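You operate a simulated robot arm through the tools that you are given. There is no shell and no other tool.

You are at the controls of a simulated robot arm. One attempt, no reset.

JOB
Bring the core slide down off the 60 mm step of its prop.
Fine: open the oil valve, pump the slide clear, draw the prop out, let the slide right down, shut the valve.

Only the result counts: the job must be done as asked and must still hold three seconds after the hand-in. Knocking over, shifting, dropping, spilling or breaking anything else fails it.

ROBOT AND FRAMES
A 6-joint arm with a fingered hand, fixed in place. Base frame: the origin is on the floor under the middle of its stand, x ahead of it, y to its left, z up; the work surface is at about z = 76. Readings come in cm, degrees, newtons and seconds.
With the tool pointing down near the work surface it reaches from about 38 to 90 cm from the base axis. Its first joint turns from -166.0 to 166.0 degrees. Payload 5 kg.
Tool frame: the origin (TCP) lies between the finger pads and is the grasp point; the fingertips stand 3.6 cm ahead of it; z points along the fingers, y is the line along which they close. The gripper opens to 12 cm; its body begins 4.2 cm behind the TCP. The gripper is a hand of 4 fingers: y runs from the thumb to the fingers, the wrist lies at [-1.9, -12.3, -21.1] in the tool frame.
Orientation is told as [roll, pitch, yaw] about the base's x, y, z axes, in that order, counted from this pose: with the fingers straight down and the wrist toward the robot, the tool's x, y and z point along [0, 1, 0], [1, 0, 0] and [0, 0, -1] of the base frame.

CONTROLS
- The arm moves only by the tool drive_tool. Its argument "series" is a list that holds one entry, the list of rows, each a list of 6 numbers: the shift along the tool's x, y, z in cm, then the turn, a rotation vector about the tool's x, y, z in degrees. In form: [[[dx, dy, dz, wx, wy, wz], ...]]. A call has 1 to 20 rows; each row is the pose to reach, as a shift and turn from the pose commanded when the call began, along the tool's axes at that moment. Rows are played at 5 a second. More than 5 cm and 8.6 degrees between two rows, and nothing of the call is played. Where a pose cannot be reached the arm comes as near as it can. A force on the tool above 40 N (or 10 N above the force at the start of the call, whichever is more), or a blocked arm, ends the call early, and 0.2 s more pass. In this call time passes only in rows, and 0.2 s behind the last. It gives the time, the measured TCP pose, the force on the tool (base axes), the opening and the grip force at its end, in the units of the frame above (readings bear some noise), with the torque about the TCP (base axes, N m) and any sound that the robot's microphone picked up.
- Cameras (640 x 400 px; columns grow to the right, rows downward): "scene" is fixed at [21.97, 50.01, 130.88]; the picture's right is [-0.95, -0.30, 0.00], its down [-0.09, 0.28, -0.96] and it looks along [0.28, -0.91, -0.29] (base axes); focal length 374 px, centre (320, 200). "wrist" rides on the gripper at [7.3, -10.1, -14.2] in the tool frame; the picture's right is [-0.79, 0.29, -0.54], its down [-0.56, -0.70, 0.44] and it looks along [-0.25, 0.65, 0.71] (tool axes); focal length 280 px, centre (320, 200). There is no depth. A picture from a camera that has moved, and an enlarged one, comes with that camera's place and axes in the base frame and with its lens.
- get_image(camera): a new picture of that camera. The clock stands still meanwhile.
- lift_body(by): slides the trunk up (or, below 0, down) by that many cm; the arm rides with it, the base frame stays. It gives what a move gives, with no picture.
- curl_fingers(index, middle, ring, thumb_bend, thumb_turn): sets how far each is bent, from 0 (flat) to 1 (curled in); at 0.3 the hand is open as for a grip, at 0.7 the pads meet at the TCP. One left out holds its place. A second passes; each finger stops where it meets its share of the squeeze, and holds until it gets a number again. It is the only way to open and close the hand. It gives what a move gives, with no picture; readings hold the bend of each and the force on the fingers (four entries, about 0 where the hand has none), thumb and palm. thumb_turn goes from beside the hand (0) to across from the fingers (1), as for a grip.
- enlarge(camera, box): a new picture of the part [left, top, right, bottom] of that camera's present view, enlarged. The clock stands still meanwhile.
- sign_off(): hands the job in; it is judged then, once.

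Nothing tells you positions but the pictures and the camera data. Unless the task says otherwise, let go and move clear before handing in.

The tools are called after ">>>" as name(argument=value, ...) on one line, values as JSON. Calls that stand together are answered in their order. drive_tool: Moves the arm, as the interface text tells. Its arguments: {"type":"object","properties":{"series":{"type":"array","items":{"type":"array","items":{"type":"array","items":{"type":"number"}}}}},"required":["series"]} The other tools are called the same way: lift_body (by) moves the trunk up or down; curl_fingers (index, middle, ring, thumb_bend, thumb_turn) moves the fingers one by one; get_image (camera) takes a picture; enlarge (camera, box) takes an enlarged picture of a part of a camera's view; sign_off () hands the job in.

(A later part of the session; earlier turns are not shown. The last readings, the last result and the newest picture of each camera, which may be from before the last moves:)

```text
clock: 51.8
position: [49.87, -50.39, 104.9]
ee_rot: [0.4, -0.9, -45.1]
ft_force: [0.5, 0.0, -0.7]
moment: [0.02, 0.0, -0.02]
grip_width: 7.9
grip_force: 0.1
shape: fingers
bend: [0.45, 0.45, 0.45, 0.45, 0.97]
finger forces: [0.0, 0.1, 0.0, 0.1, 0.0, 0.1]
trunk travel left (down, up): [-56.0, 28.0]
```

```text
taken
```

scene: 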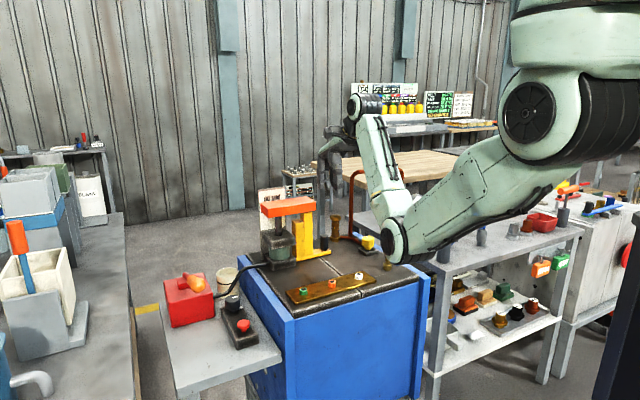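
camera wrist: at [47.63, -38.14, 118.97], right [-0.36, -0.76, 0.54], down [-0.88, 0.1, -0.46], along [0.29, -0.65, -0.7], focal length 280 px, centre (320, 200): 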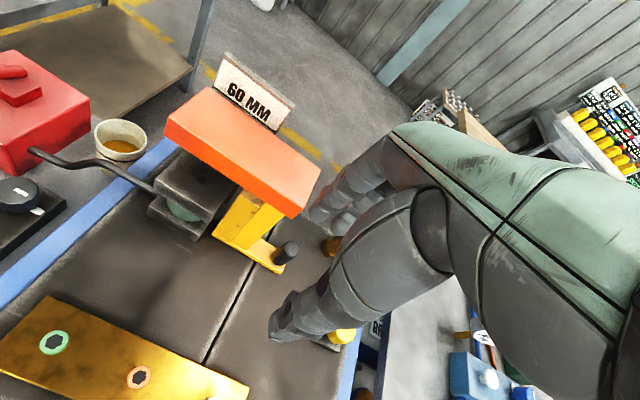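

>>> enlarge(camera="wrist", box=[200, 170, 360, 290])

>>> enlarge(camera="scene", box=[250, 180, 410, 290])

>>> enlarge(camera="scene", box=[250, 180, 330, 230])

```text
3.33 times, centred on (280, 230) of wrist
camera zoom: at [47.63, -38.14, 118.97], right [-0.36, -0.76, 0.54], down [-0.88, 0.1, -0.46], along [0.29, -0.65, -0.7], focal length 935 px, centre (453, 100)
```

zoom: 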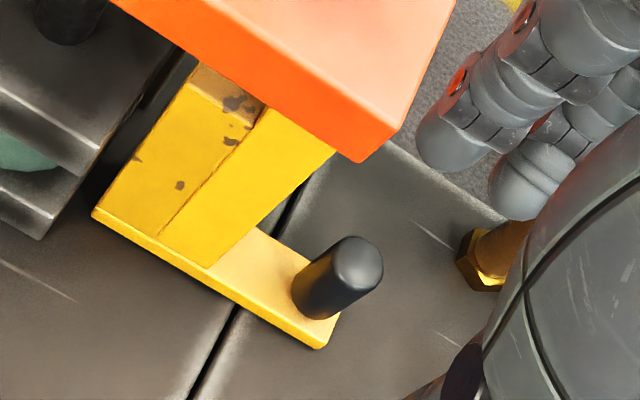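

```text
3.64 times, centred on (330, 235) of scene
camera zoom: at [21.97, 50.01, 130.88], right [-0.95, -0.3, 0.0], down [-0.09, 0.28, -0.96], along [0.28, -0.91, -0.29], focal length 1358 px, centre (284, 73)
```

zoom: 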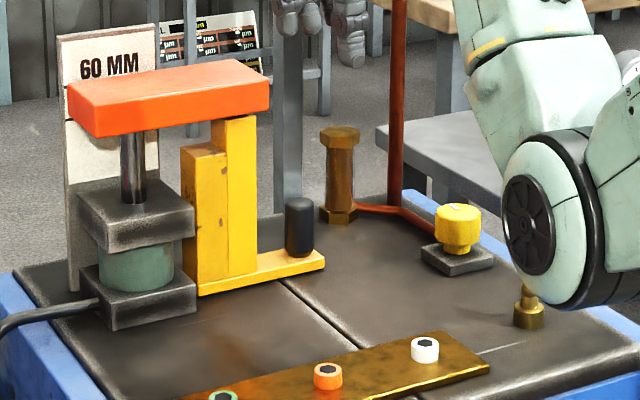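

```text
8.00 times, centred on (290, 205) of scene
camera zoom: at [21.97, 50.01, 130.88], right [-0.95, -0.3, 0.0], down [-0.09, 0.28, -0.96], along [0.28, -0.91, -0.29], focal length 2989 px, centre (560, 160)
```

zoom: 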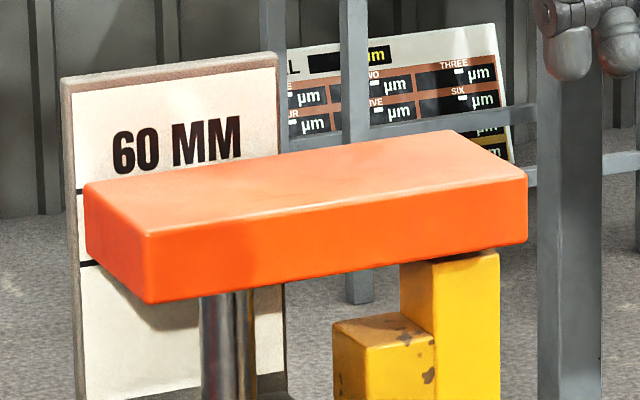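

The slide is still up. Both views put the prop handle at about [55.15,-62.6], with its top near z=82 and a diameter near 2.9 cm. I'll move above it and descend part way.

>>> drive_tool(series=[[[-1.3, 3.2, 0, 0, 0, 0], [-2.6, 6.4, 0, 0, 0, 0], [-3.8, 9.4, 0, 0, 0, 0], [-4.9, 12.3, 0, 0, 0, 0], [-4.9, 12.3, 4, 0, 0, 0], [-4.9, 12.3, 8, 0, 0, 0], [-4.9, 12.3, 12, 0, 0, 0], [-4.9, 12.3, 15, 0, 0, 0]]])

>>> get_image(camera="wrist")

>>> enlarge(camera="scene", box=[250, 150, 410, 290])

```text
clock: 53.6
position: [55.2, -62.73, 90.02]
ee_rot: [0.2, -1.1, -44.9]
ft_force: [0.8, -0.4, -0.3]
moment: [0.01, 0.01, 0.01]
grip_width: 7.89
grip_force: 0.0
shape: fingers
bend: [0.45, 0.45, 0.45, 0.45, 0.97]
finger forces: [0.0, 0.0, 0.0, 0.0, 0.0, 0.0]
trunk travel left (down, up): [-56.0, 28.0]
```

```text
taken
camera wrist: at [52.93, -50.38, 104.13], right [-0.36, -0.76, 0.54], down [-0.88, 0.09, -0.46], along [0.3, -0.65, -0.7], focal length 280 px, centre (320, 200)
```

wrist: 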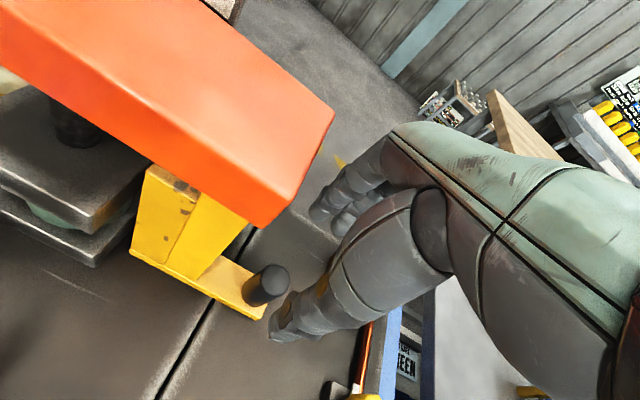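

```text
2.86 times, centred on (330, 220) of scene
camera zoom: at [21.97, 50.01, 130.88], right [-0.95, -0.3, 0.0], down [-0.09, 0.28, -0.96], along [0.28, -0.91, -0.29], focal length 1067 px, centre (291, 143)
```

zoom: 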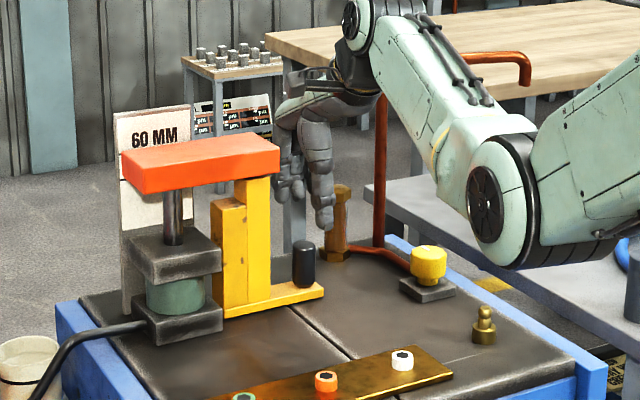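

The hand is right over the handle, clear of the slide plate. I'll lower the last 8 cm in steps.

>>> drive_tool(series=[[[0, -0.1, 2.5, 0, 0, 0], [0, -0.1, 5, 0, 0, 0], [0, -0.1, 7, 0, 0, 0], [0, -0.1, 8.2, 0, 0, 0]]])

>>> get_image(camera="wrist")

>>> enlarge(camera="scene", box=[270, 190, 390, 290])

```text
clock: 54.6
position: [55.41, -62.47, 81.97]
ee_rot: [0.2, -1.1, -44.9]
ft_force: [0.5, -0.8, -0.4]
moment: [0.01, 0.01, -0.03]
grip_width: 7.91
grip_force: 0.0
shape: fingers
bend: [0.45, 0.45, 0.45, 0.45, 0.97]
finger forces: [0.1, 0.0, 0.0, 0.1, 0.0, 0.0]
trunk travel left (down, up): [-56.0, 28.0]
```

```text
taken
camera wrist: at [53.18, -50.22, 95.93], right [-0.36, -0.76, 0.54], down [-0.88, 0.09, -0.46], along [0.3, -0.65, -0.7], focal length 280 px, centre (320, 200)
```

wrist: 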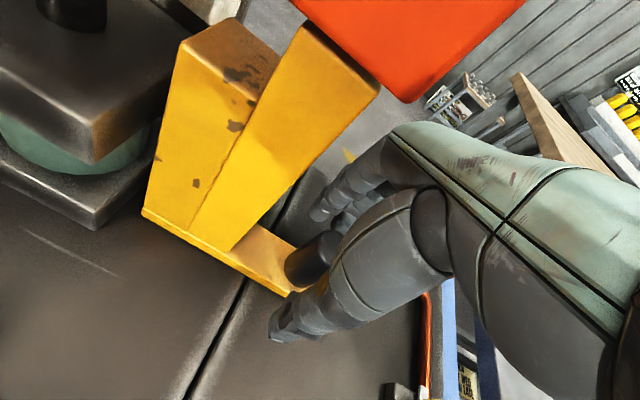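

```text
4.00 times, centred on (330, 240) of scene
camera zoom: at [21.97, 50.01, 130.88], right [-0.95, -0.3, 0.0], down [-0.09, 0.28, -0.96], along [0.28, -0.91, -0.29], focal length 1494 px, centre (280, 40)
```

zoom: 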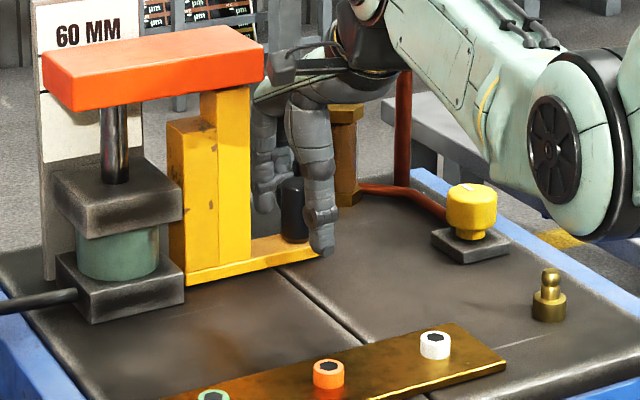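

The handle is between thumb and fingers, and the wrist view shows a clear gap between the plate and the tall step. I'll close on the handle.

>>> curl_fingers(index=0.72, middle=0.72, ring=0.6, thumb_bend=0.72)

>>> enlarge(camera="scene", box=[270, 190, 390, 290])

>>> enlarge(camera="wrist", box=[130, 0, 450, 320])

```text
clock: 55.6
position: [55.23, -62.57, 81.92]
ee_rot: [0.2, -0.9, -44.8]
ft_force: [-2.9, 2.3, -5.2]
moment: [0.14, 0.14, 0.04]
grip_width: 2.53
grip_force: 12.1
shape: fingers
bend: [0.71, 0.71, 0.6, 0.63, 0.97]
finger forces: [7.7, 3.0, 0.0, 0.0, 13.4, 0.1]
trunk travel left (down, up): [-56.0, 28.0]
```

```text
4.00 times, centred on (330, 240) of scene
camera zoom: at [21.97, 50.01, 130.88], right [-0.95, -0.3, 0.0], down [-0.09, 0.28, -0.96], along [0.28, -0.91, -0.29], focal length 1494 px, centre (280, 40)
```

zoom: 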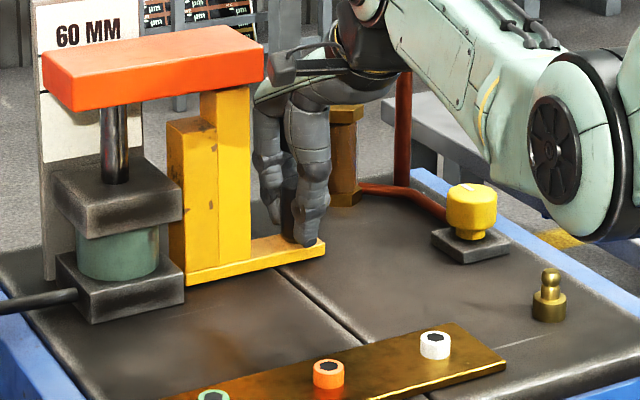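

```text
1.25 times, centred on (290, 160) of wrist
camera zoom: at [53.15, -50.23, 95.88], right [-0.36, -0.76, 0.54], down [-0.88, 0.09, -0.46], along [0.29, -0.65, -0.7], focal length 350 px, centre (358, 250)
```

zoom: 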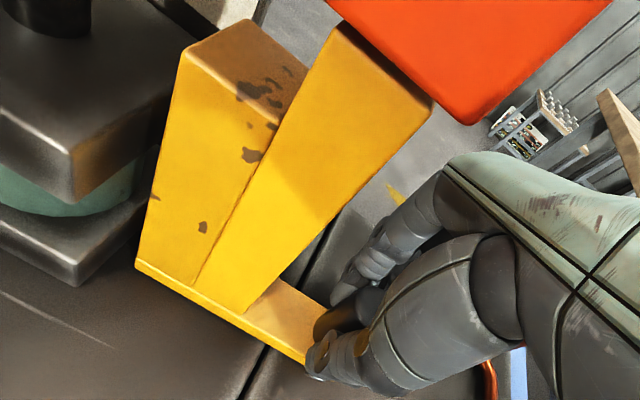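

I have the handle. I'll draw the prop out slowly along its length, toward the copper-pipe side, starting with 3 cm and then checking.

>>> drive_tool(series=[[[-0.4, 0, 0, 0, 0, 0], [-0.9, 0, 0, 0, 0, 0], [-1.4, 0, 0, 0, 0, 0], [-2, 0, 0, 0, 0, 0], [-2.5, 0, 0, 0, 0, 0], [-3, 0, 0, 0, 0, 0]]])

>>> enlarge(camera="scene", box=[250, 180, 410, 290])

>>> get_image(camera="wrist")

```text
clock: 57.0
position: [53.2, -64.72, 81.91]
ee_rot: [0.3, -0.9, -44.9]
ft_force: [-3.0, 5.9, -6.2]
moment: [0.2, 0.17, 0.07]
grip_width: 2.55
grip_force: 11.4
shape: fingers
bend: [0.71, 0.71, 0.6, 0.63, 0.97]
finger forces: [6.7, 2.2, 0.0, 0.1, 14.1, 0.1]
trunk travel left (down, up): [-56.0, 28.0]
```

```text
3.64 times, centred on (330, 235) of scene
camera zoom: at [21.97, 50.01, 130.88], right [-0.95, -0.3, 0.0], down [-0.09, 0.28, -0.96], along [0.28, -0.91, -0.29], focal length 1358 px, centre (284, 73)
```

zoom: 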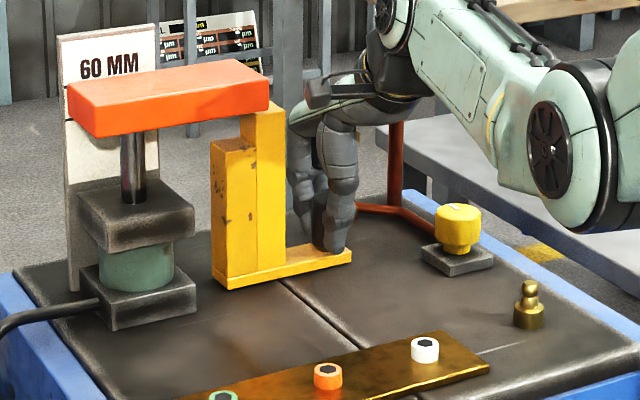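

```text
taken
camera wrist: at [51.05, -52.41, 95.92], right [-0.36, -0.76, 0.54], down [-0.88, 0.09, -0.46], along [0.3, -0.65, -0.7], focal length 280 px, centre (320, 200)
```

wrist: 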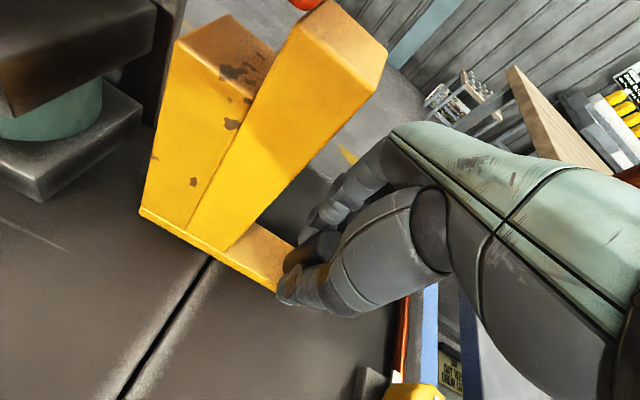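

The prop is sliding out upright. The brass pillar stands close behind the hand on that line, so I'll tuck the ring finger away and ease the prop diagonally toward the open front of the bench, checking forces in case it's guided.

>>> curl_fingers(ring=1.0)

>>> drive_tool(series=[[[-0.3, -0.3, 0, 0, 0, 0], [-0.6, -0.7, 0, 0, 0, 0], [-1, -1.1, 0, 0, 0, 0]]])

>>> enlarge(camera="scene", box=[250, 180, 410, 290])

>>> get_image(camera="wrist")

```text
clock: 58.0
position: [53.24, -64.68, 81.87]
ee_rot: [0.2, -0.9, -44.9]
ft_force: [-2.8, 6.0, -8.4]
moment: [0.23, 0.17, 0.1]
grip_width: 2.55
grip_force: 11.9
shape: fingers
bend: [0.71, 0.71, 1.0, 0.63, 0.97]
finger forces: [6.7, 2.3, 0.1, 0.1, 13.9, 0.1]
trunk travel left (down, up): [-56.0, 28.0]
```

```text
clock: 58.8
position: [52.02, -64.9, 81.97]
ee_rot: [0.1, -1.2, -44.8]
ft_force: [11.6, -9.7, -5.4]
moment: [-0.27, -0.34, 0.01]
grip_width: 2.57
grip_force: 13.4
shape: fingers
bend: [0.57, 0.67, 1.0, 0.67, 0.97]
finger forces: [14.6, 6.1, 0.0, 0.0, 5.8, 0.0]
trunk travel left (down, up): [-56.0, 28.0]
```

```text
3.64 times, centred on (330, 235) of scene
camera zoom: at [21.97, 50.01, 130.88], right [-0.95, -0.3, 0.0], down [-0.09, 0.28, -0.96], along [0.28, -0.91, -0.29], focal length 1358 px, centre (284, 73)
```

zoom: 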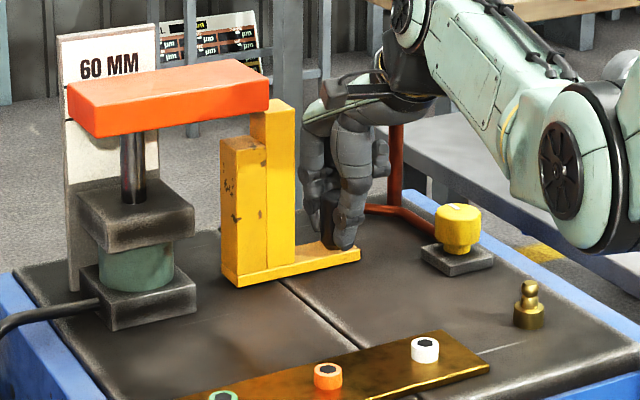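

```text
taken
camera wrist: at [49.7, -52.51, 96.01], right [-0.36, -0.76, 0.55], down [-0.88, 0.09, -0.46], along [0.3, -0.65, -0.7], focal length 280 px, centre (320, 200)
```

wrist: 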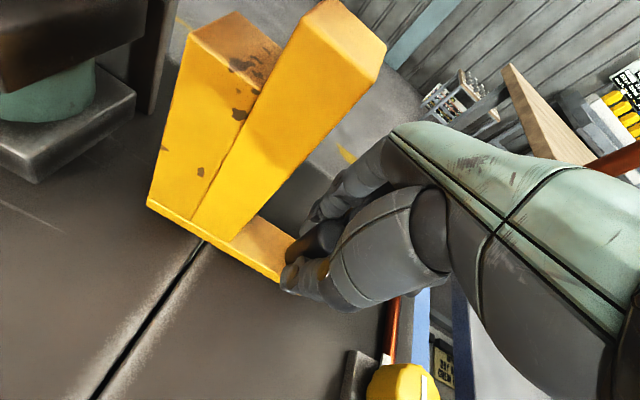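

The prop resists sideways (about 15 N) but slides easily along its length, so it seems guided and should be drawn straight. To keep my knuckles off the brass pillar, I'll open slightly, re-centre on the handle and turn the hand to yaw 0 before pulling on.

>>> curl_fingers(index=0.5, middle=0.5, thumb_bend=0.5)

>>> drive_tool(series=[[[0, 0.3, 0, 0, 0, 0], [0, 0.6, 0, 0, 0, 0]]])

>>> get_image(camera="wrist")

>>> enlarge(camera="scene", box=[270, 190, 390, 290])

```text
clock: 59.8
position: [51.8, -64.58, 81.86]
ee_rot: [0.3, -1.0, -44.9]
ft_force: [-0.6, -0.9, 0.3]
moment: [-0.01, 0.03, 0.02]
grip_width: 6.39
grip_force: 0.0
shape: fingers
bend: [0.5, 0.5, 1.0, 0.5, 0.97]
finger forces: [0.0, 0.0, 0.1, 0.1, 0.0, 0.1]
trunk travel left (down, up): [-56.0, 28.0]
```

```text
clock: 60.4
position: [52.29, -65.05, 81.9]
ee_rot: [0.2, -1.0, -44.8]
ft_force: [-0.5, 0.6, 0.1]
moment: [-0.06, 0.0, 0.0]
grip_width: 6.38
grip_force: 0.1
shape: fingers
bend: [0.5, 0.5, 1.0, 0.5, 0.97]
finger forces: [0.0, 0.0, 0.0, 0.1, 0.0, 0.0]
trunk travel left (down, up): [-56.0, 28.0]
```

```text
taken
camera wrist: at [49.97, -52.75, 95.94], right [-0.36, -0.76, 0.54], down [-0.88, 0.09, -0.46], along [0.3, -0.65, -0.7], focal length 280 px, centre (320, 200)
```

wrist: 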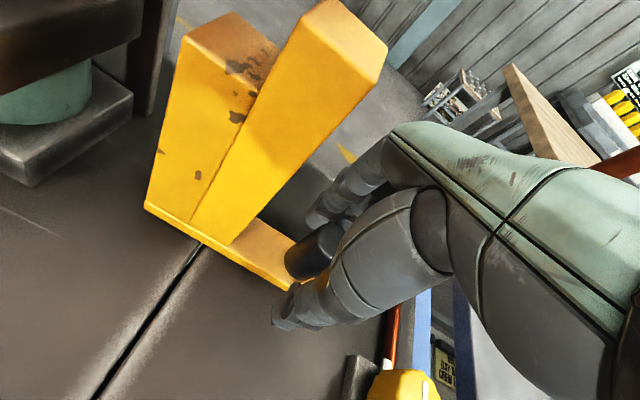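

```text
4.00 times, centred on (330, 240) of scene
camera zoom: at [21.97, 50.01, 130.88], right [-0.95, -0.3, 0.0], down [-0.09, 0.28, -0.96], along [0.28, -0.91, -0.29], focal length 1494 px, centre (280, 40)
```

zoom: 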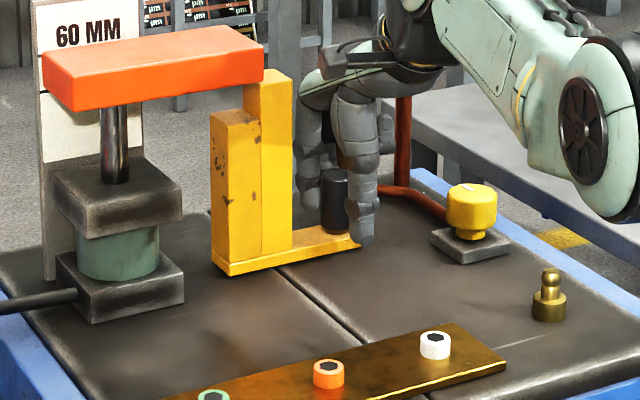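

The prop is out about 4 cm and upright, and the hand is clear around the handle. I'll turn the hand to yaw 0 in place around it.

>>> drive_tool(series=[[[-0.05, 0.1, 0, 0, 0, -7.5], [-0.1, 0.2, 0, 0, 0, -15], [-0.15, 0.3, 0, 0, 0, -22.5], [-0.2, 0.3, 0, 0, 0, -30], [-0.2, 0.3, 0, 0, 0, -37.5], [-0.2, 0.3, 0, 0, 0, -45]]])

>>> get_image(camera="wrist")

>>> enlarge(camera="scene", box=[270, 180, 390, 290])

```text
clock: 61.8
position: [50.41, -62.88, 82.63]
ee_rot: [-0.6, -0.8, 0.3]
ft_force: [0.9, -0.3, 0.2]
moment: [0.01, 0.0, 0.02]
grip_width: 6.45
grip_force: 0.9
shape: fingers
bend: [0.5, 0.49, 1.0, 0.5, 0.97]
finger forces: [0.1, 1.1, 0.0, 0.0, 0.1, 0.0]
out of reach, approached as far as the arm can: row 4, 5, 6
trunk travel left (down, up): [-56.0, 28.0]
```

```text
taken
camera wrist: at [40.11, -55.51, 96.71], right [0.28, -0.78, 0.55], down [-0.69, -0.57, -0.45], along [0.66, -0.26, -0.7], focal length 280 px, centre (320, 200)
```

wrist: 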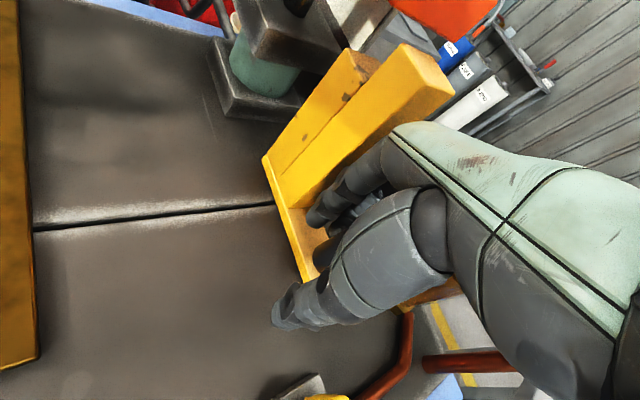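

```text
3.64 times, centred on (330, 235) of scene
camera zoom: at [21.97, 50.01, 130.88], right [-0.95, -0.3, 0.0], down [-0.09, 0.28, -0.96], along [0.28, -0.91, -0.29], focal length 1358 px, centre (284, 73)
```

zoom: 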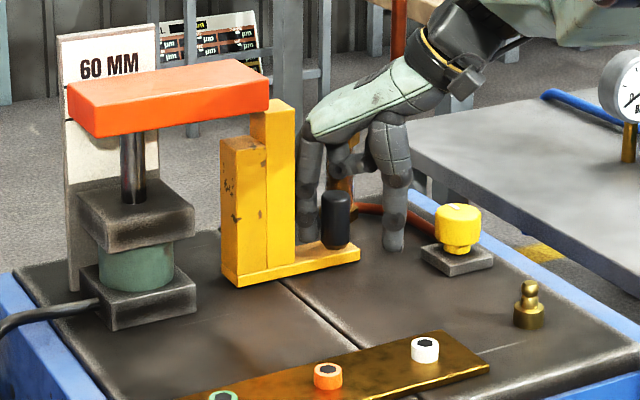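

Yaw 0 is out of reach here, and the hand ended up beside the handle with the middle finger lightly touching it. I'll rise above the handle and return to yaw -45. Then I'll use a hand tilted back so the knuckles ride above the brass pillar.

>>> drive_tool(series=[[[0.1, -0.1, -1, 0, 0, 0], [0.1, -0.1, -2.5, 0, 0, 0], [0.1, -0.1, -4.5, 0, 0, 0], [0.1, -0.1, -6.5, 0, 0, 0], [-0.4, 0.3, -7, 0, 0, 8], [-0.9, 0.7, -7, 0, 0, 16], [-1.4, 1.1, -7, 0, 0, 24], [-1.9, 1.5, -7, 0, 0, 32], [-2.2, 1.7, -7, 0, 0, 39], [-2.4, 1.8, -7, 0, 0, 45]]])

>>> get_image(camera="wrist")

>>> enlarge(camera="scene", box=[250, 170, 410, 290])

```text
clock: 64.0
position: [55.13, -69.67, 88.28]
ee_rot: [0.2, -0.8, -44.8]
ft_force: [8.6, 14.7, -0.6]
moment: [0.45, -0.3, 0.47]
grip_width: 6.41
grip_force: 7.7
shape: fingers
bend: [0.5, 0.53, 1.0, 0.5, 0.97]
finger forces: [0.0, 16.2, 0.0, 0.0, 0.0, 0.1]
out of reach, approached as far as the arm can: row 2, 3, 4, 5, 6, 7, 8, 9, 10
trunk travel left (down, up): [-56.0, 28.0]
```

```text
taken
camera wrist: at [52.94, -57.45, 102.41], right [-0.36, -0.76, 0.54], down [-0.89, 0.09, -0.46], along [0.3, -0.64, -0.71], focal length 280 px, centre (320, 200)
```

wrist: 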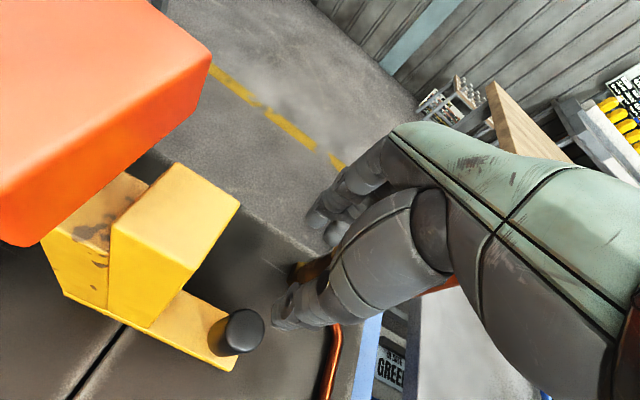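

```text
3.33 times, centred on (330, 230) of scene
camera zoom: at [21.97, 50.01, 130.88], right [-0.95, -0.3, 0.0], down [-0.09, 0.28, -0.96], along [0.28, -0.91, -0.29], focal length 1245 px, centre (287, 100)
```

zoom: 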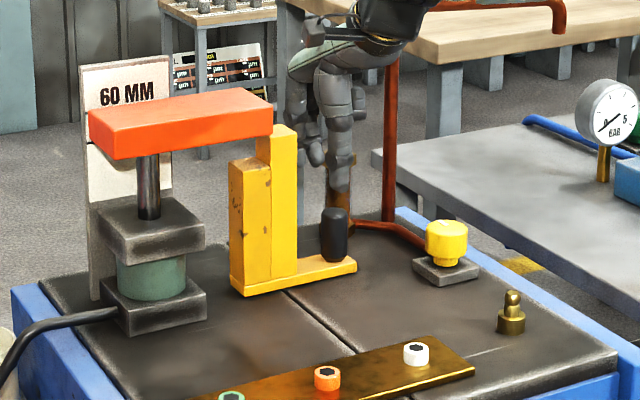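

The hand landed further back than intended, and the middle finger reads 16 N; it seems to be pressing against the brass pillar's cap. I'll look before moving anything.

>>> enlarge(camera="scene", box=[305, 190, 375, 250])

>>> enlarge(camera="wrist", box=[240, 130, 420, 400])

```text
6.67 times, centred on (340, 220) of scene
camera zoom: at [21.97, 50.01, 130.88], right [-0.95, -0.3, 0.0], down [-0.09, 0.28, -0.96], along [0.28, -0.91, -0.29], focal length 2491 px, centre (187, 67)
```

zoom: 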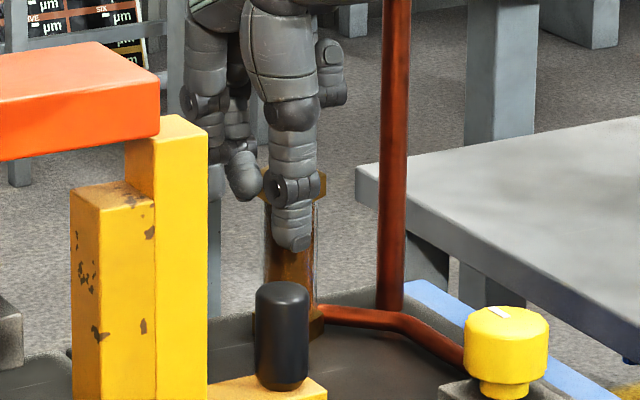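

```text
1.48 times, centred on (330, 265) of wrist
camera zoom: at [52.94, -57.45, 102.41], right [-0.36, -0.76, 0.54], down [-0.89, 0.09, -0.46], along [0.3, -0.64, -0.71], focal length 415 px, centre (305, 104)
```

zoom: 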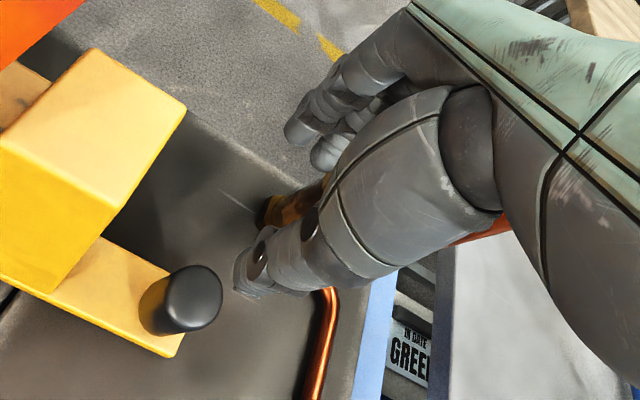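

The pillar still stands where it was; its cap and base edges match the earlier picture. I'll ease the hand away from it by 1 cm, then check the readings.

>>> drive_tool(series=[[[0.5, 0, 0, 0, 0, 0], [1, 0, 0, 0, 0, 0]]])

>>> enlarge(camera="scene", box=[305, 190, 375, 250])

```text
clock: 64.6
position: [55.7, -69.76, 88.48]
ee_rot: [0.2, -1.2, -45.0]
ft_force: [1.3, 3.1, 0.1]
moment: [0.05, -0.03, 0.08]
grip_width: 6.44
grip_force: 1.2
shape: fingers
bend: [0.5, 0.52, 1.0, 0.5, 0.97]
finger forces: [0.0, 2.1, 0.0, 0.1, 0.0, 0.0]
trunk travel left (down, up): [-56.0, 28.0]
```

```text
6.67 times, centred on (340, 220) of scene
camera zoom: at [21.97, 50.01, 130.88], right [-0.95, -0.3, 0.0], down [-0.09, 0.28, -0.96], along [0.28, -0.91, -0.29], focal length 2491 px, centre (187, 67)
```

zoom: 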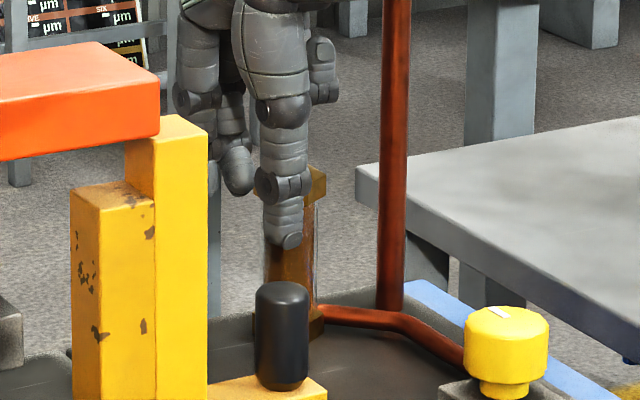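

The contact force is nearly gone and the pillar is unmoved. I'll ease away a bit more and then rise well above it.

>>> drive_tool(series=[[[0.5, -0.2, 0, 0, 0, 0], [0.8, -0.4, 0, 0, 0, 0], [0.8, -0.4, -1.5, 0, 0, 0], [0.8, -0.4, -3, 0, 0, 0], [0.8, -0.4, -5, 0, 0, 0]]])

>>> enlarge(camera="scene", box=[270, 150, 390, 260])

>>> get_image(camera="wrist")

```text
clock: 65.8
position: [56.82, -70.21, 93.18]
ee_rot: [0.3, -1.0, -44.9]
ft_force: [-0.4, 0.0, -0.4]
moment: [0.01, 0.03, -0.01]
grip_width: 6.44
grip_force: 0.1
shape: fingers
bend: [0.5, 0.5, 1.0, 0.5, 0.97]
finger forces: [0.0, 0.1, 0.0, 0.0, 0.1, 0.1]
out of reach, approached as far as the arm can: row 1, 2, 3, 4, 5
trunk travel left (down, up): [-56.0, 28.0]
```

```text
3.64 times, centred on (330, 205) of scene
camera zoom: at [21.97, 50.01, 130.88], right [-0.95, -0.3, 0.0], down [-0.09, 0.28, -0.96], along [0.28, -0.91, -0.29], focal length 1358 px, centre (284, 182)
```

zoom: 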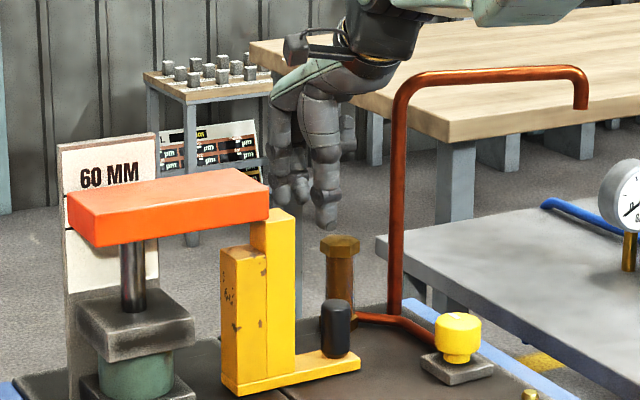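

```text
taken
camera wrist: at [54.57, -57.86, 107.26], right [-0.36, -0.76, 0.54], down [-0.88, 0.09, -0.46], along [0.29, -0.64, -0.71], focal length 280 px, centre (320, 200)
```

wrist: 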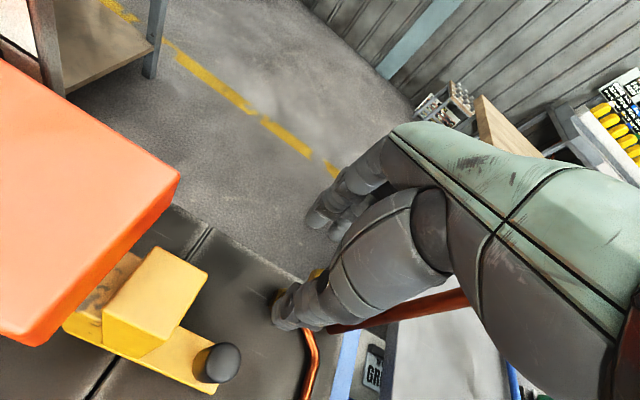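

The pillar is in its original place and upright. I'll bring the hand back toward the robot, above the prop handle.

>>> drive_tool(series=[[[0, -1.8, 0, 0, 0, 0], [0.1, -3.6, 0, 0, 0, 0], [0.1, -5.4, 0, 0, 0, 0], [0.2, -7.1, 0, 0, 0, 0]]])

>>> get_image(camera="wrist")

>>> enlarge(camera="scene", box=[270, 150, 390, 260])

```text
clock: 66.8
position: [55.56, -70.65, 91.87]
ee_rot: [0.2, -1.0, -44.8]
ft_force: [0.0, 0.1, 0.0]
moment: [0.02, 0.0, -0.03]
grip_width: 6.43
grip_force: 0.2
shape: fingers
bend: [0.5, 0.5, 1.0, 0.5, 0.97]
finger forces: [0.0, 0.0, 0.1, 0.1, 0.0, 0.0]
out of reach, approached as far as the arm can: row 1, 2, 3, 4
trunk travel left (down, up): [-56.0, 28.0]
```

```text
taken
camera wrist: at [53.46, -58.29, 105.88], right [-0.36, -0.76, 0.54], down [-0.88, 0.09, -0.46], along [0.3, -0.65, -0.7], focal length 280 px, centre (320, 200)
```

wrist: 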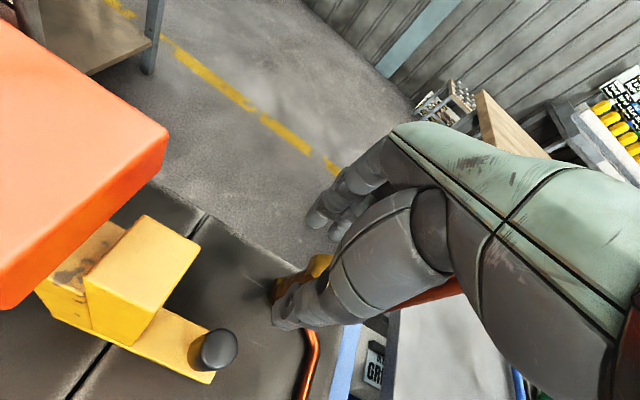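

```text
3.64 times, centred on (330, 205) of scene
camera zoom: at [21.97, 50.01, 130.88], right [-0.95, -0.3, 0.0], down [-0.09, 0.28, -0.96], along [0.28, -0.91, -0.29], focal length 1358 px, centre (284, 182)
```

zoom: 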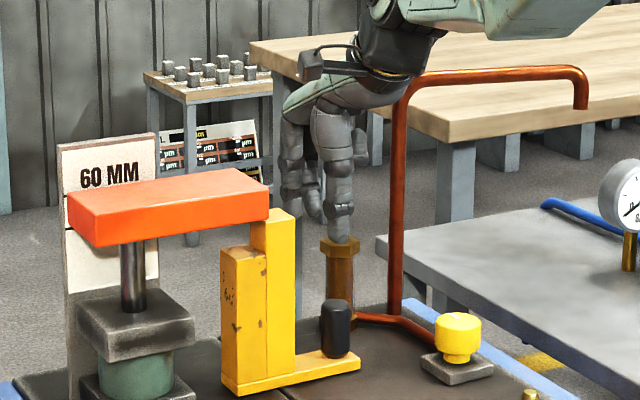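

The arm reports the nearer pose as out of reach even though I was there before, so its joints may have ended up in an awkward configuration. I'll look at the whole arm.

>>> get_image(camera="scene")

>>> enlarge(camera="scene", box=[310, 60, 640, 280])

```text
taken
```

scene: 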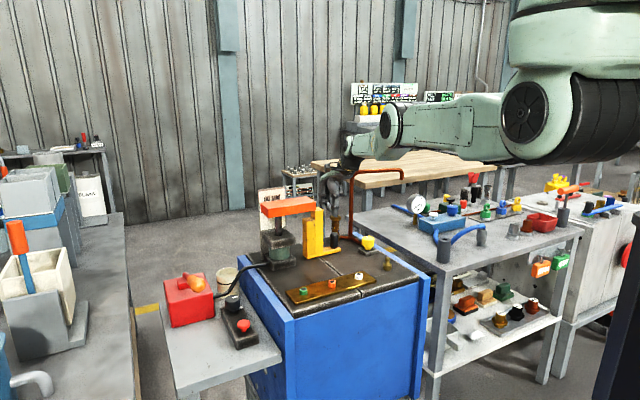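

```text
1.82 times, centred on (475, 170) of scene
camera zoom: at [21.97, 50.01, 130.88], right [-0.95, -0.3, 0.0], down [-0.09, 0.28, -0.96], along [0.28, -0.91, -0.29], focal length 679 px, centre (38, 254)
```

zoom: 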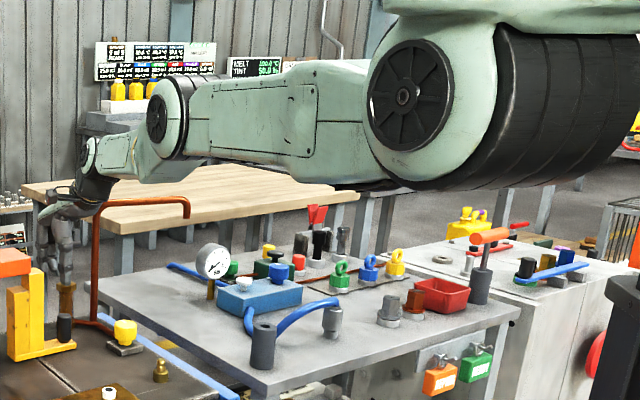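

The arm is now stretched almost straight, which is why it can't pull back directly. I'll raise the hand to bend the elbow again and work inward from there; up is free space.

>>> drive_tool(series=[[[0, 0, -1.5, 0, 0, 0], [0, 0, -3, 0, 0, 0], [0, 0, -4.5, 0, 0, 0], [0, 0, -6, 0, 0, 0], [0, -1, -7.5, 0, 0, 0], [0, -2, -9, 0, 0, 0], [0, -3.5, -10.5, 0, 0, 0], [0, -5, -12, 0, 0, 0]]])

>>> get_image(camera="scene")

```text
clock: 68.6
position: [55.43, -72.4, 102.52]
ee_rot: [0.2, -0.9, -44.9]
ft_force: [-0.3, -0.4, -0.4]
moment: [0.02, 0.03, -0.02]
grip_width: 6.42
grip_force: 0.0
shape: fingers
bend: [0.5, 0.5, 1.0, 0.5, 0.97]
finger forces: [0.0, 0.1, 0.0, 0.0, 0.0, 0.0]
out of reach, approached as far as the arm can: row 1, 2, 3, 4, 5, 6, 7, 8
trunk travel left (down, up): [-56.0, 28.0]
```

```text
taken
```

scene: 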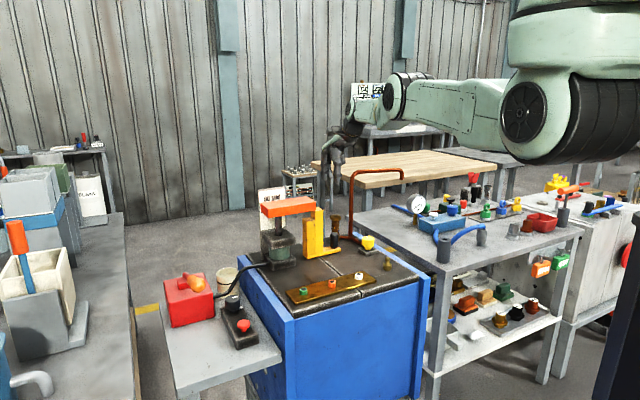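

The hand rose safely but the arm is still straight. I'll look closely at the arm's shape to choose the right way to unbend it.

>>> enlarge(camera="scene", box=[300, 40, 620, 240])

>>> get_image(camera="wrist")

```text
2.00 times, centred on (460, 140) of scene
camera zoom: at [21.97, 50.01, 130.88], right [-0.95, -0.3, 0.0], down [-0.09, 0.28, -0.96], along [0.28, -0.91, -0.29], focal length 747 px, centre (40, 320)
```

zoom: 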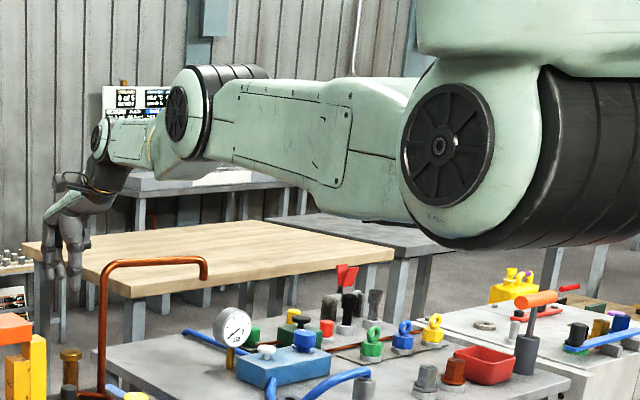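

```text
taken
camera wrist: at [53.28, -60.08, 116.61], right [-0.36, -0.76, 0.54], down [-0.88, 0.09, -0.46], along [0.3, -0.65, -0.7], focal length 280 px, centre (320, 200)
```

wrist: 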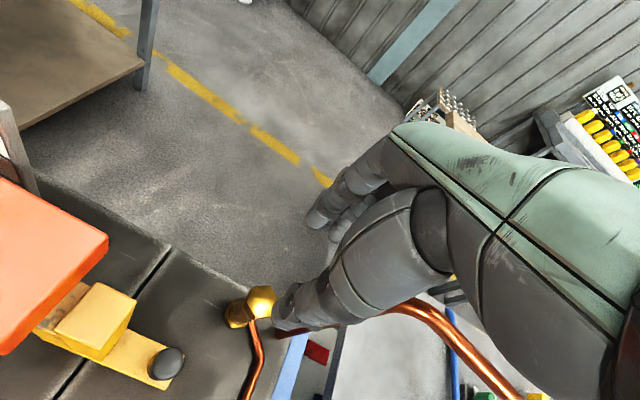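

The elbow has flipped slightly above straight, and that blocks pulling inward. I'll stretch out a touch and lift, which should let the elbow fold back down, then bring the hand inward.

>>> drive_tool(series=[[[0.2, 0.5, -1, 0, 0, 0], [0.3, 1, -2.5, 0, 0, 0], [0.3, 1, -5, 0, 0, 0], [0.3, 1, -8, 0, 0, 0], [0.3, 1, -11, 0, 0, 0], [0.3, 1, -14, 0, 0, 0], [0.3, 0, -14, 0, 0, 0], [0.3, -1.5, -14, 0, 0, 0], [0.3, -3, -14, 0, 0, 0], [0.3, -5, -14, 0, 0, 0]]])

>>> enlarge(camera="scene", box=[280, 0, 640, 240])

```text
clock: 70.8
position: [51.77, -68.51, 116.72]
ee_rot: [0.3, -1.0, -44.9]
ft_force: [-0.2, -1.1, 0.3]
moment: [-0.02, -0.02, 0.04]
grip_width: 6.43
grip_force: 0.1
shape: fingers
bend: [0.5, 0.5, 1.0, 0.5, 0.97]
finger forces: [0.0, 0.0, 0.0, 0.0, 0.1, 0.0]
out of reach, approached as far as the arm can: row 2, 3, 4, 5, 6
trunk travel left (down, up): [-56.0, 28.0]
```

```text
1.67 times, centred on (460, 120) of scene
camera zoom: at [21.97, 50.01, 130.88], right [-0.95, -0.3, 0.0], down [-0.09, 0.28, -0.96], along [0.28, -0.91, -0.29], focal length 623 px, centre (87, 333)
```

zoom: 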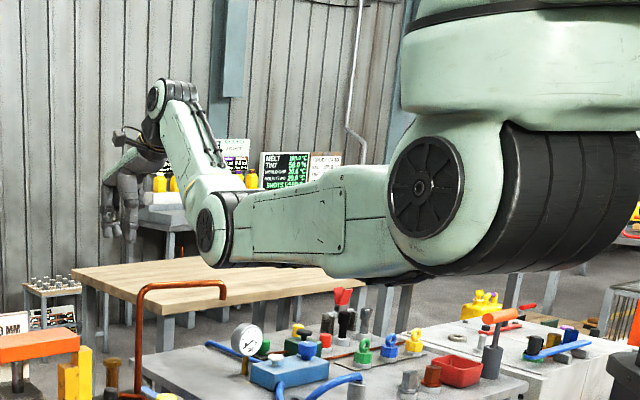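

The elbow folded back down and the arm is in its normal shape again. I'll come in toward the handle staying higher, leaning the hand back 17 degrees so the knuckles will clear the pillar.

>>> drive_tool(series=[[[0.3, -0.6, 1.5, -2, 0, 0], [0.6, -1.2, 3, -4, 0, 0], [0.9, -1.8, 5, -6, 0, 0], [1.2, -2.2, 7, -8, 0, 0], [1.5, -2.4, 9, -10, 0, 0], [1.8, -2.4, 11, -12, 0, 0], [2.1, -2.4, 13, -14, 0, 0], [2.4, -2.4, 15, -16, 0, 0], [2.57, -2.4, 16.7, -17, 0, 0]]])

>>> get_image(camera="wrist")

>>> get_image(camera="scene")

```text
clock: 72.8
position: [52.24, -65.04, 99.82]
ee_rot: [0.1, -18.1, -45.0]
ft_force: [-0.3, 0.0, 0.0]
moment: [0.02, 0.0, -0.01]
grip_width: 6.42
grip_force: 0.1
shape: fingers
bend: [0.5, 0.5, 1.0, 0.5, 0.97]
finger forces: [0.0, 0.0, 0.0, 0.1, 0.0, 0.0]
trunk travel left (down, up): [-56.0, 28.0]
```

```text
taken
camera wrist: at [47.46, -50.09, 110.27], right [-0.48, -0.64, 0.6], down [-0.77, -0.02, -0.64], along [0.42, -0.77, -0.48], focal length 280 px, centre (320, 200)
```

wrist: 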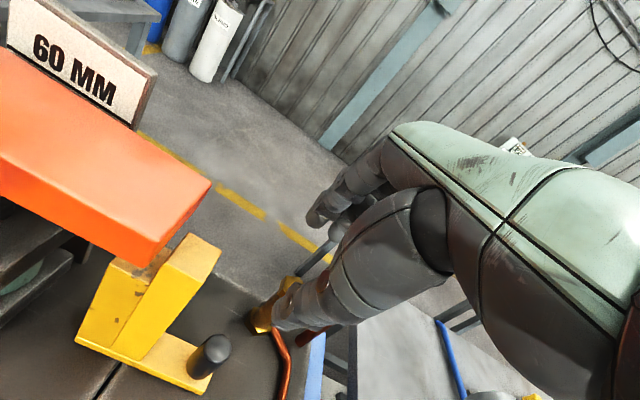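

```text
taken
```

scene: 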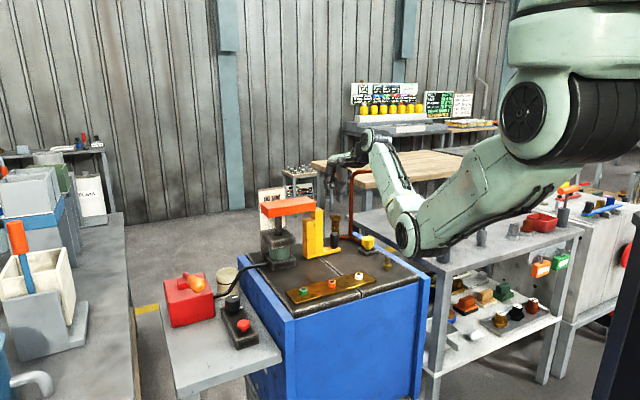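

The hand is tilted back and above the handle. I'll enlarge both views to place the handle accurately again before going down.

>>> enlarge(camera="scene", box=[290, 190, 370, 270])

>>> enlarge(camera="wrist", box=[140, 280, 300, 400])

```text
5.00 times, centred on (330, 230) of scene
camera zoom: at [21.97, 50.01, 130.88], right [-0.95, -0.3, 0.0], down [-0.09, 0.28, -0.96], along [0.28, -0.91, -0.29], focal length 1868 px, centre (270, 50)
```

zoom: 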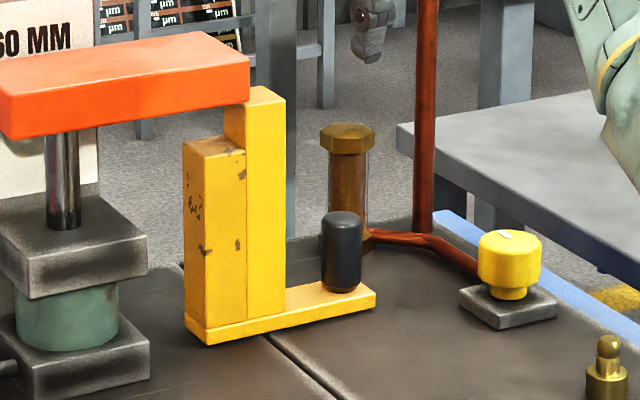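

```text
3.33 times, centred on (220, 340) of wrist
camera zoom: at [47.46, -50.09, 110.27], right [-0.48, -0.64, 0.6], down [-0.77, -0.02, -0.64], along [0.42, -0.77, -0.48], focal length 935 px, centre (653, -267)
```

zoom: 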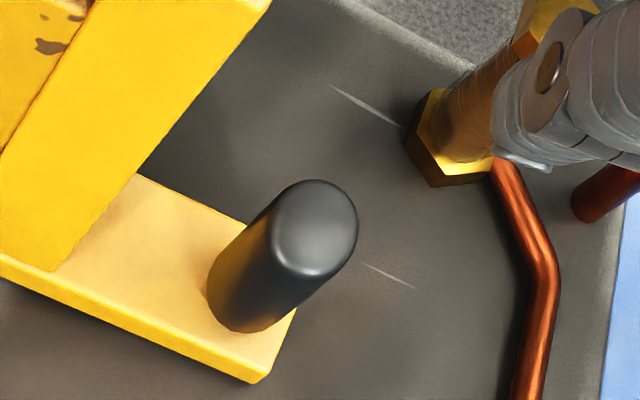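

The prop is upright and intact, with its handle at about [52.45,-65.2] and top z 82.2. It needs only about 2 cm more to clear the plate, so I'll aim for 3.5 cm. First I'll descend part way.

>>> drive_tool(series=[[[0, -0.85, 2.3, 0, 0, 0], [0, -1.7, 4.6, 0, 0, 0], [0, -2.5, 6.9, 0, 0, 0], [0, -3.36, 9.2, 0, 0, 0]]])

>>> get_image(camera="wrist")

>>> enlarge(camera="scene", box=[270, 160, 390, 270])

```text
clock: 73.8
position: [52.09, -65.0, 89.95]
ee_rot: [0.4, -18.0, -45.0]
ft_force: [0.0, 0.8, 0.0]
moment: [-0.01, 0.01, 0.03]
grip_width: 6.44
grip_force: 0.0
shape: fingers
bend: [0.5, 0.5, 1.0, 0.5, 0.97]
finger forces: [0.0, 0.0, 0.0, 0.1, 0.1, 0.1]
trunk travel left (down, up): [-56.0, 28.0]
```

```text
taken
camera wrist: at [47.24, -50.05, 100.32], right [-0.48, -0.64, 0.6], down [-0.77, -0.02, -0.64], along [0.42, -0.77, -0.48], focal length 280 px, centre (320, 200)
```

wrist: 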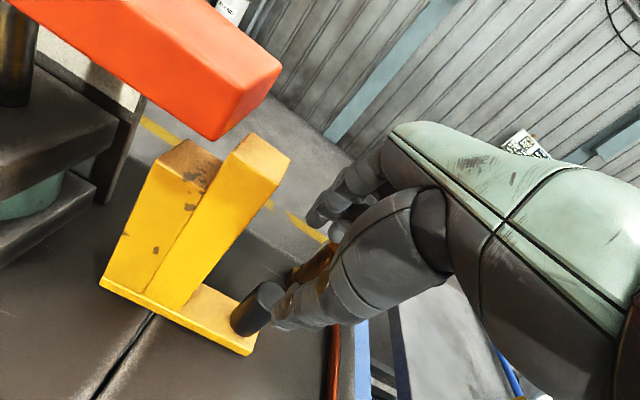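

```text
3.64 times, centred on (330, 215) of scene
camera zoom: at [21.97, 50.01, 130.88], right [-0.95, -0.3, 0.0], down [-0.09, 0.28, -0.96], along [0.28, -0.91, -0.29], focal length 1358 px, centre (284, 146)
```

zoom: 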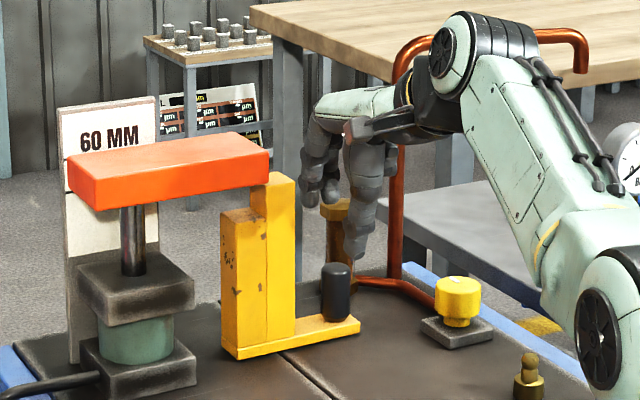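

Aligned with the handle and clear of the pillar and plate. I'll descend the remaining 7 cm around the handle.

>>> drive_tool(series=[[[0.1, -0.7, 1.9, 0, 0, 0], [0.15, -1.35, 3.7, 0, 0, 0], [0.15, -2, 5.5, 0, 0, 0], [0.15, -2.46, 6.8, 0, 0, 0]]])

>>> get_image(camera="wrist")

>>> enlarge(camera="scene", box=[290, 190, 380, 270])

```text
clock: 74.8
position: [51.88, -64.59, 82.68]
ee_rot: [0.3, -18.0, -45.0]
ft_force: [0.2, -0.4, -0.1]
moment: [-0.02, -0.03, -0.01]
grip_width: 6.45
grip_force: 0.1
shape: fingers
bend: [0.5, 0.5, 1.0, 0.5, 0.97]
finger forces: [0.1, 0.1, 0.0, 0.0, 0.0, 0.0]
trunk travel left (down, up): [-56.0, 28.0]
```

```text
taken
camera wrist: at [47.16, -49.72, 93.12], right [-0.48, -0.64, 0.6], down [-0.77, -0.02, -0.64], along [0.42, -0.77, -0.48], focal length 280 px, centre (320, 200)
```

wrist: 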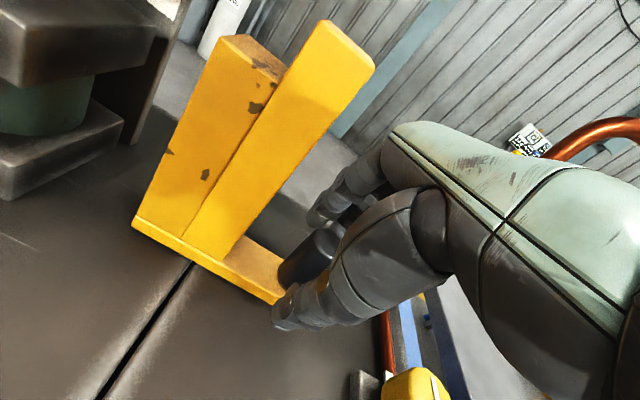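

```text
5.00 times, centred on (335, 230) of scene
camera zoom: at [21.97, 50.01, 130.88], right [-0.95, -0.3, 0.0], down [-0.09, 0.28, -0.96], along [0.28, -0.91, -0.29], focal length 1868 px, centre (245, 50)
```

zoom: 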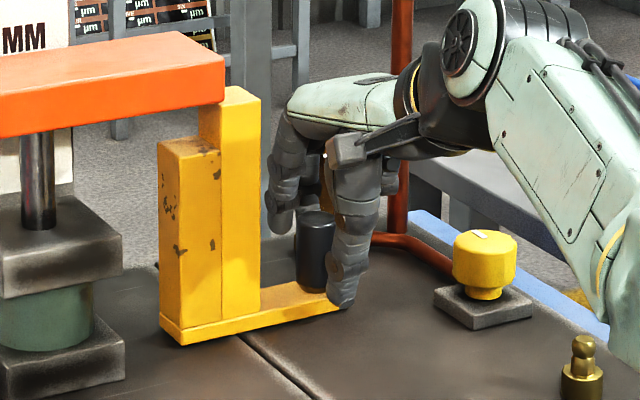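

The handle is between the thumb and the two fingers. I'll close the grip.

>>> curl_fingers(index=0.72, middle=0.72, thumb_bend=0.72)

>>> enlarge(camera="scene", box=[290, 190, 380, 270])

```text
clock: 75.8
position: [51.98, -64.7, 82.65]
ee_rot: [0.2, -17.9, -45.0]
ft_force: [-1.8, -0.1, -5.2]
moment: [0.19, 0.23, 0.04]
grip_width: 2.72
grip_force: 14.2
shape: fingers
bend: [0.62, 0.68, 1.0, 0.63, 0.97]
finger forces: [9.8, 4.1, 0.1, 0.0, 14.6, 0.0]
trunk travel left (down, up): [-56.0, 28.0]
```

```text
5.00 times, centred on (335, 230) of scene
camera zoom: at [21.97, 50.01, 130.88], right [-0.95, -0.3, 0.0], down [-0.09, 0.28, -0.96], along [0.28, -0.91, -0.29], focal length 1868 px, centre (245, 50)
```

zoom: 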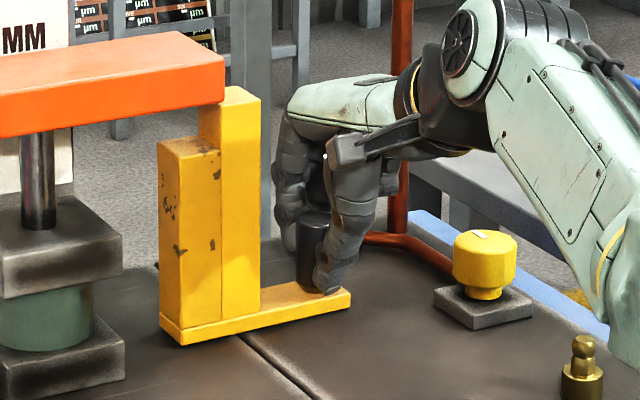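

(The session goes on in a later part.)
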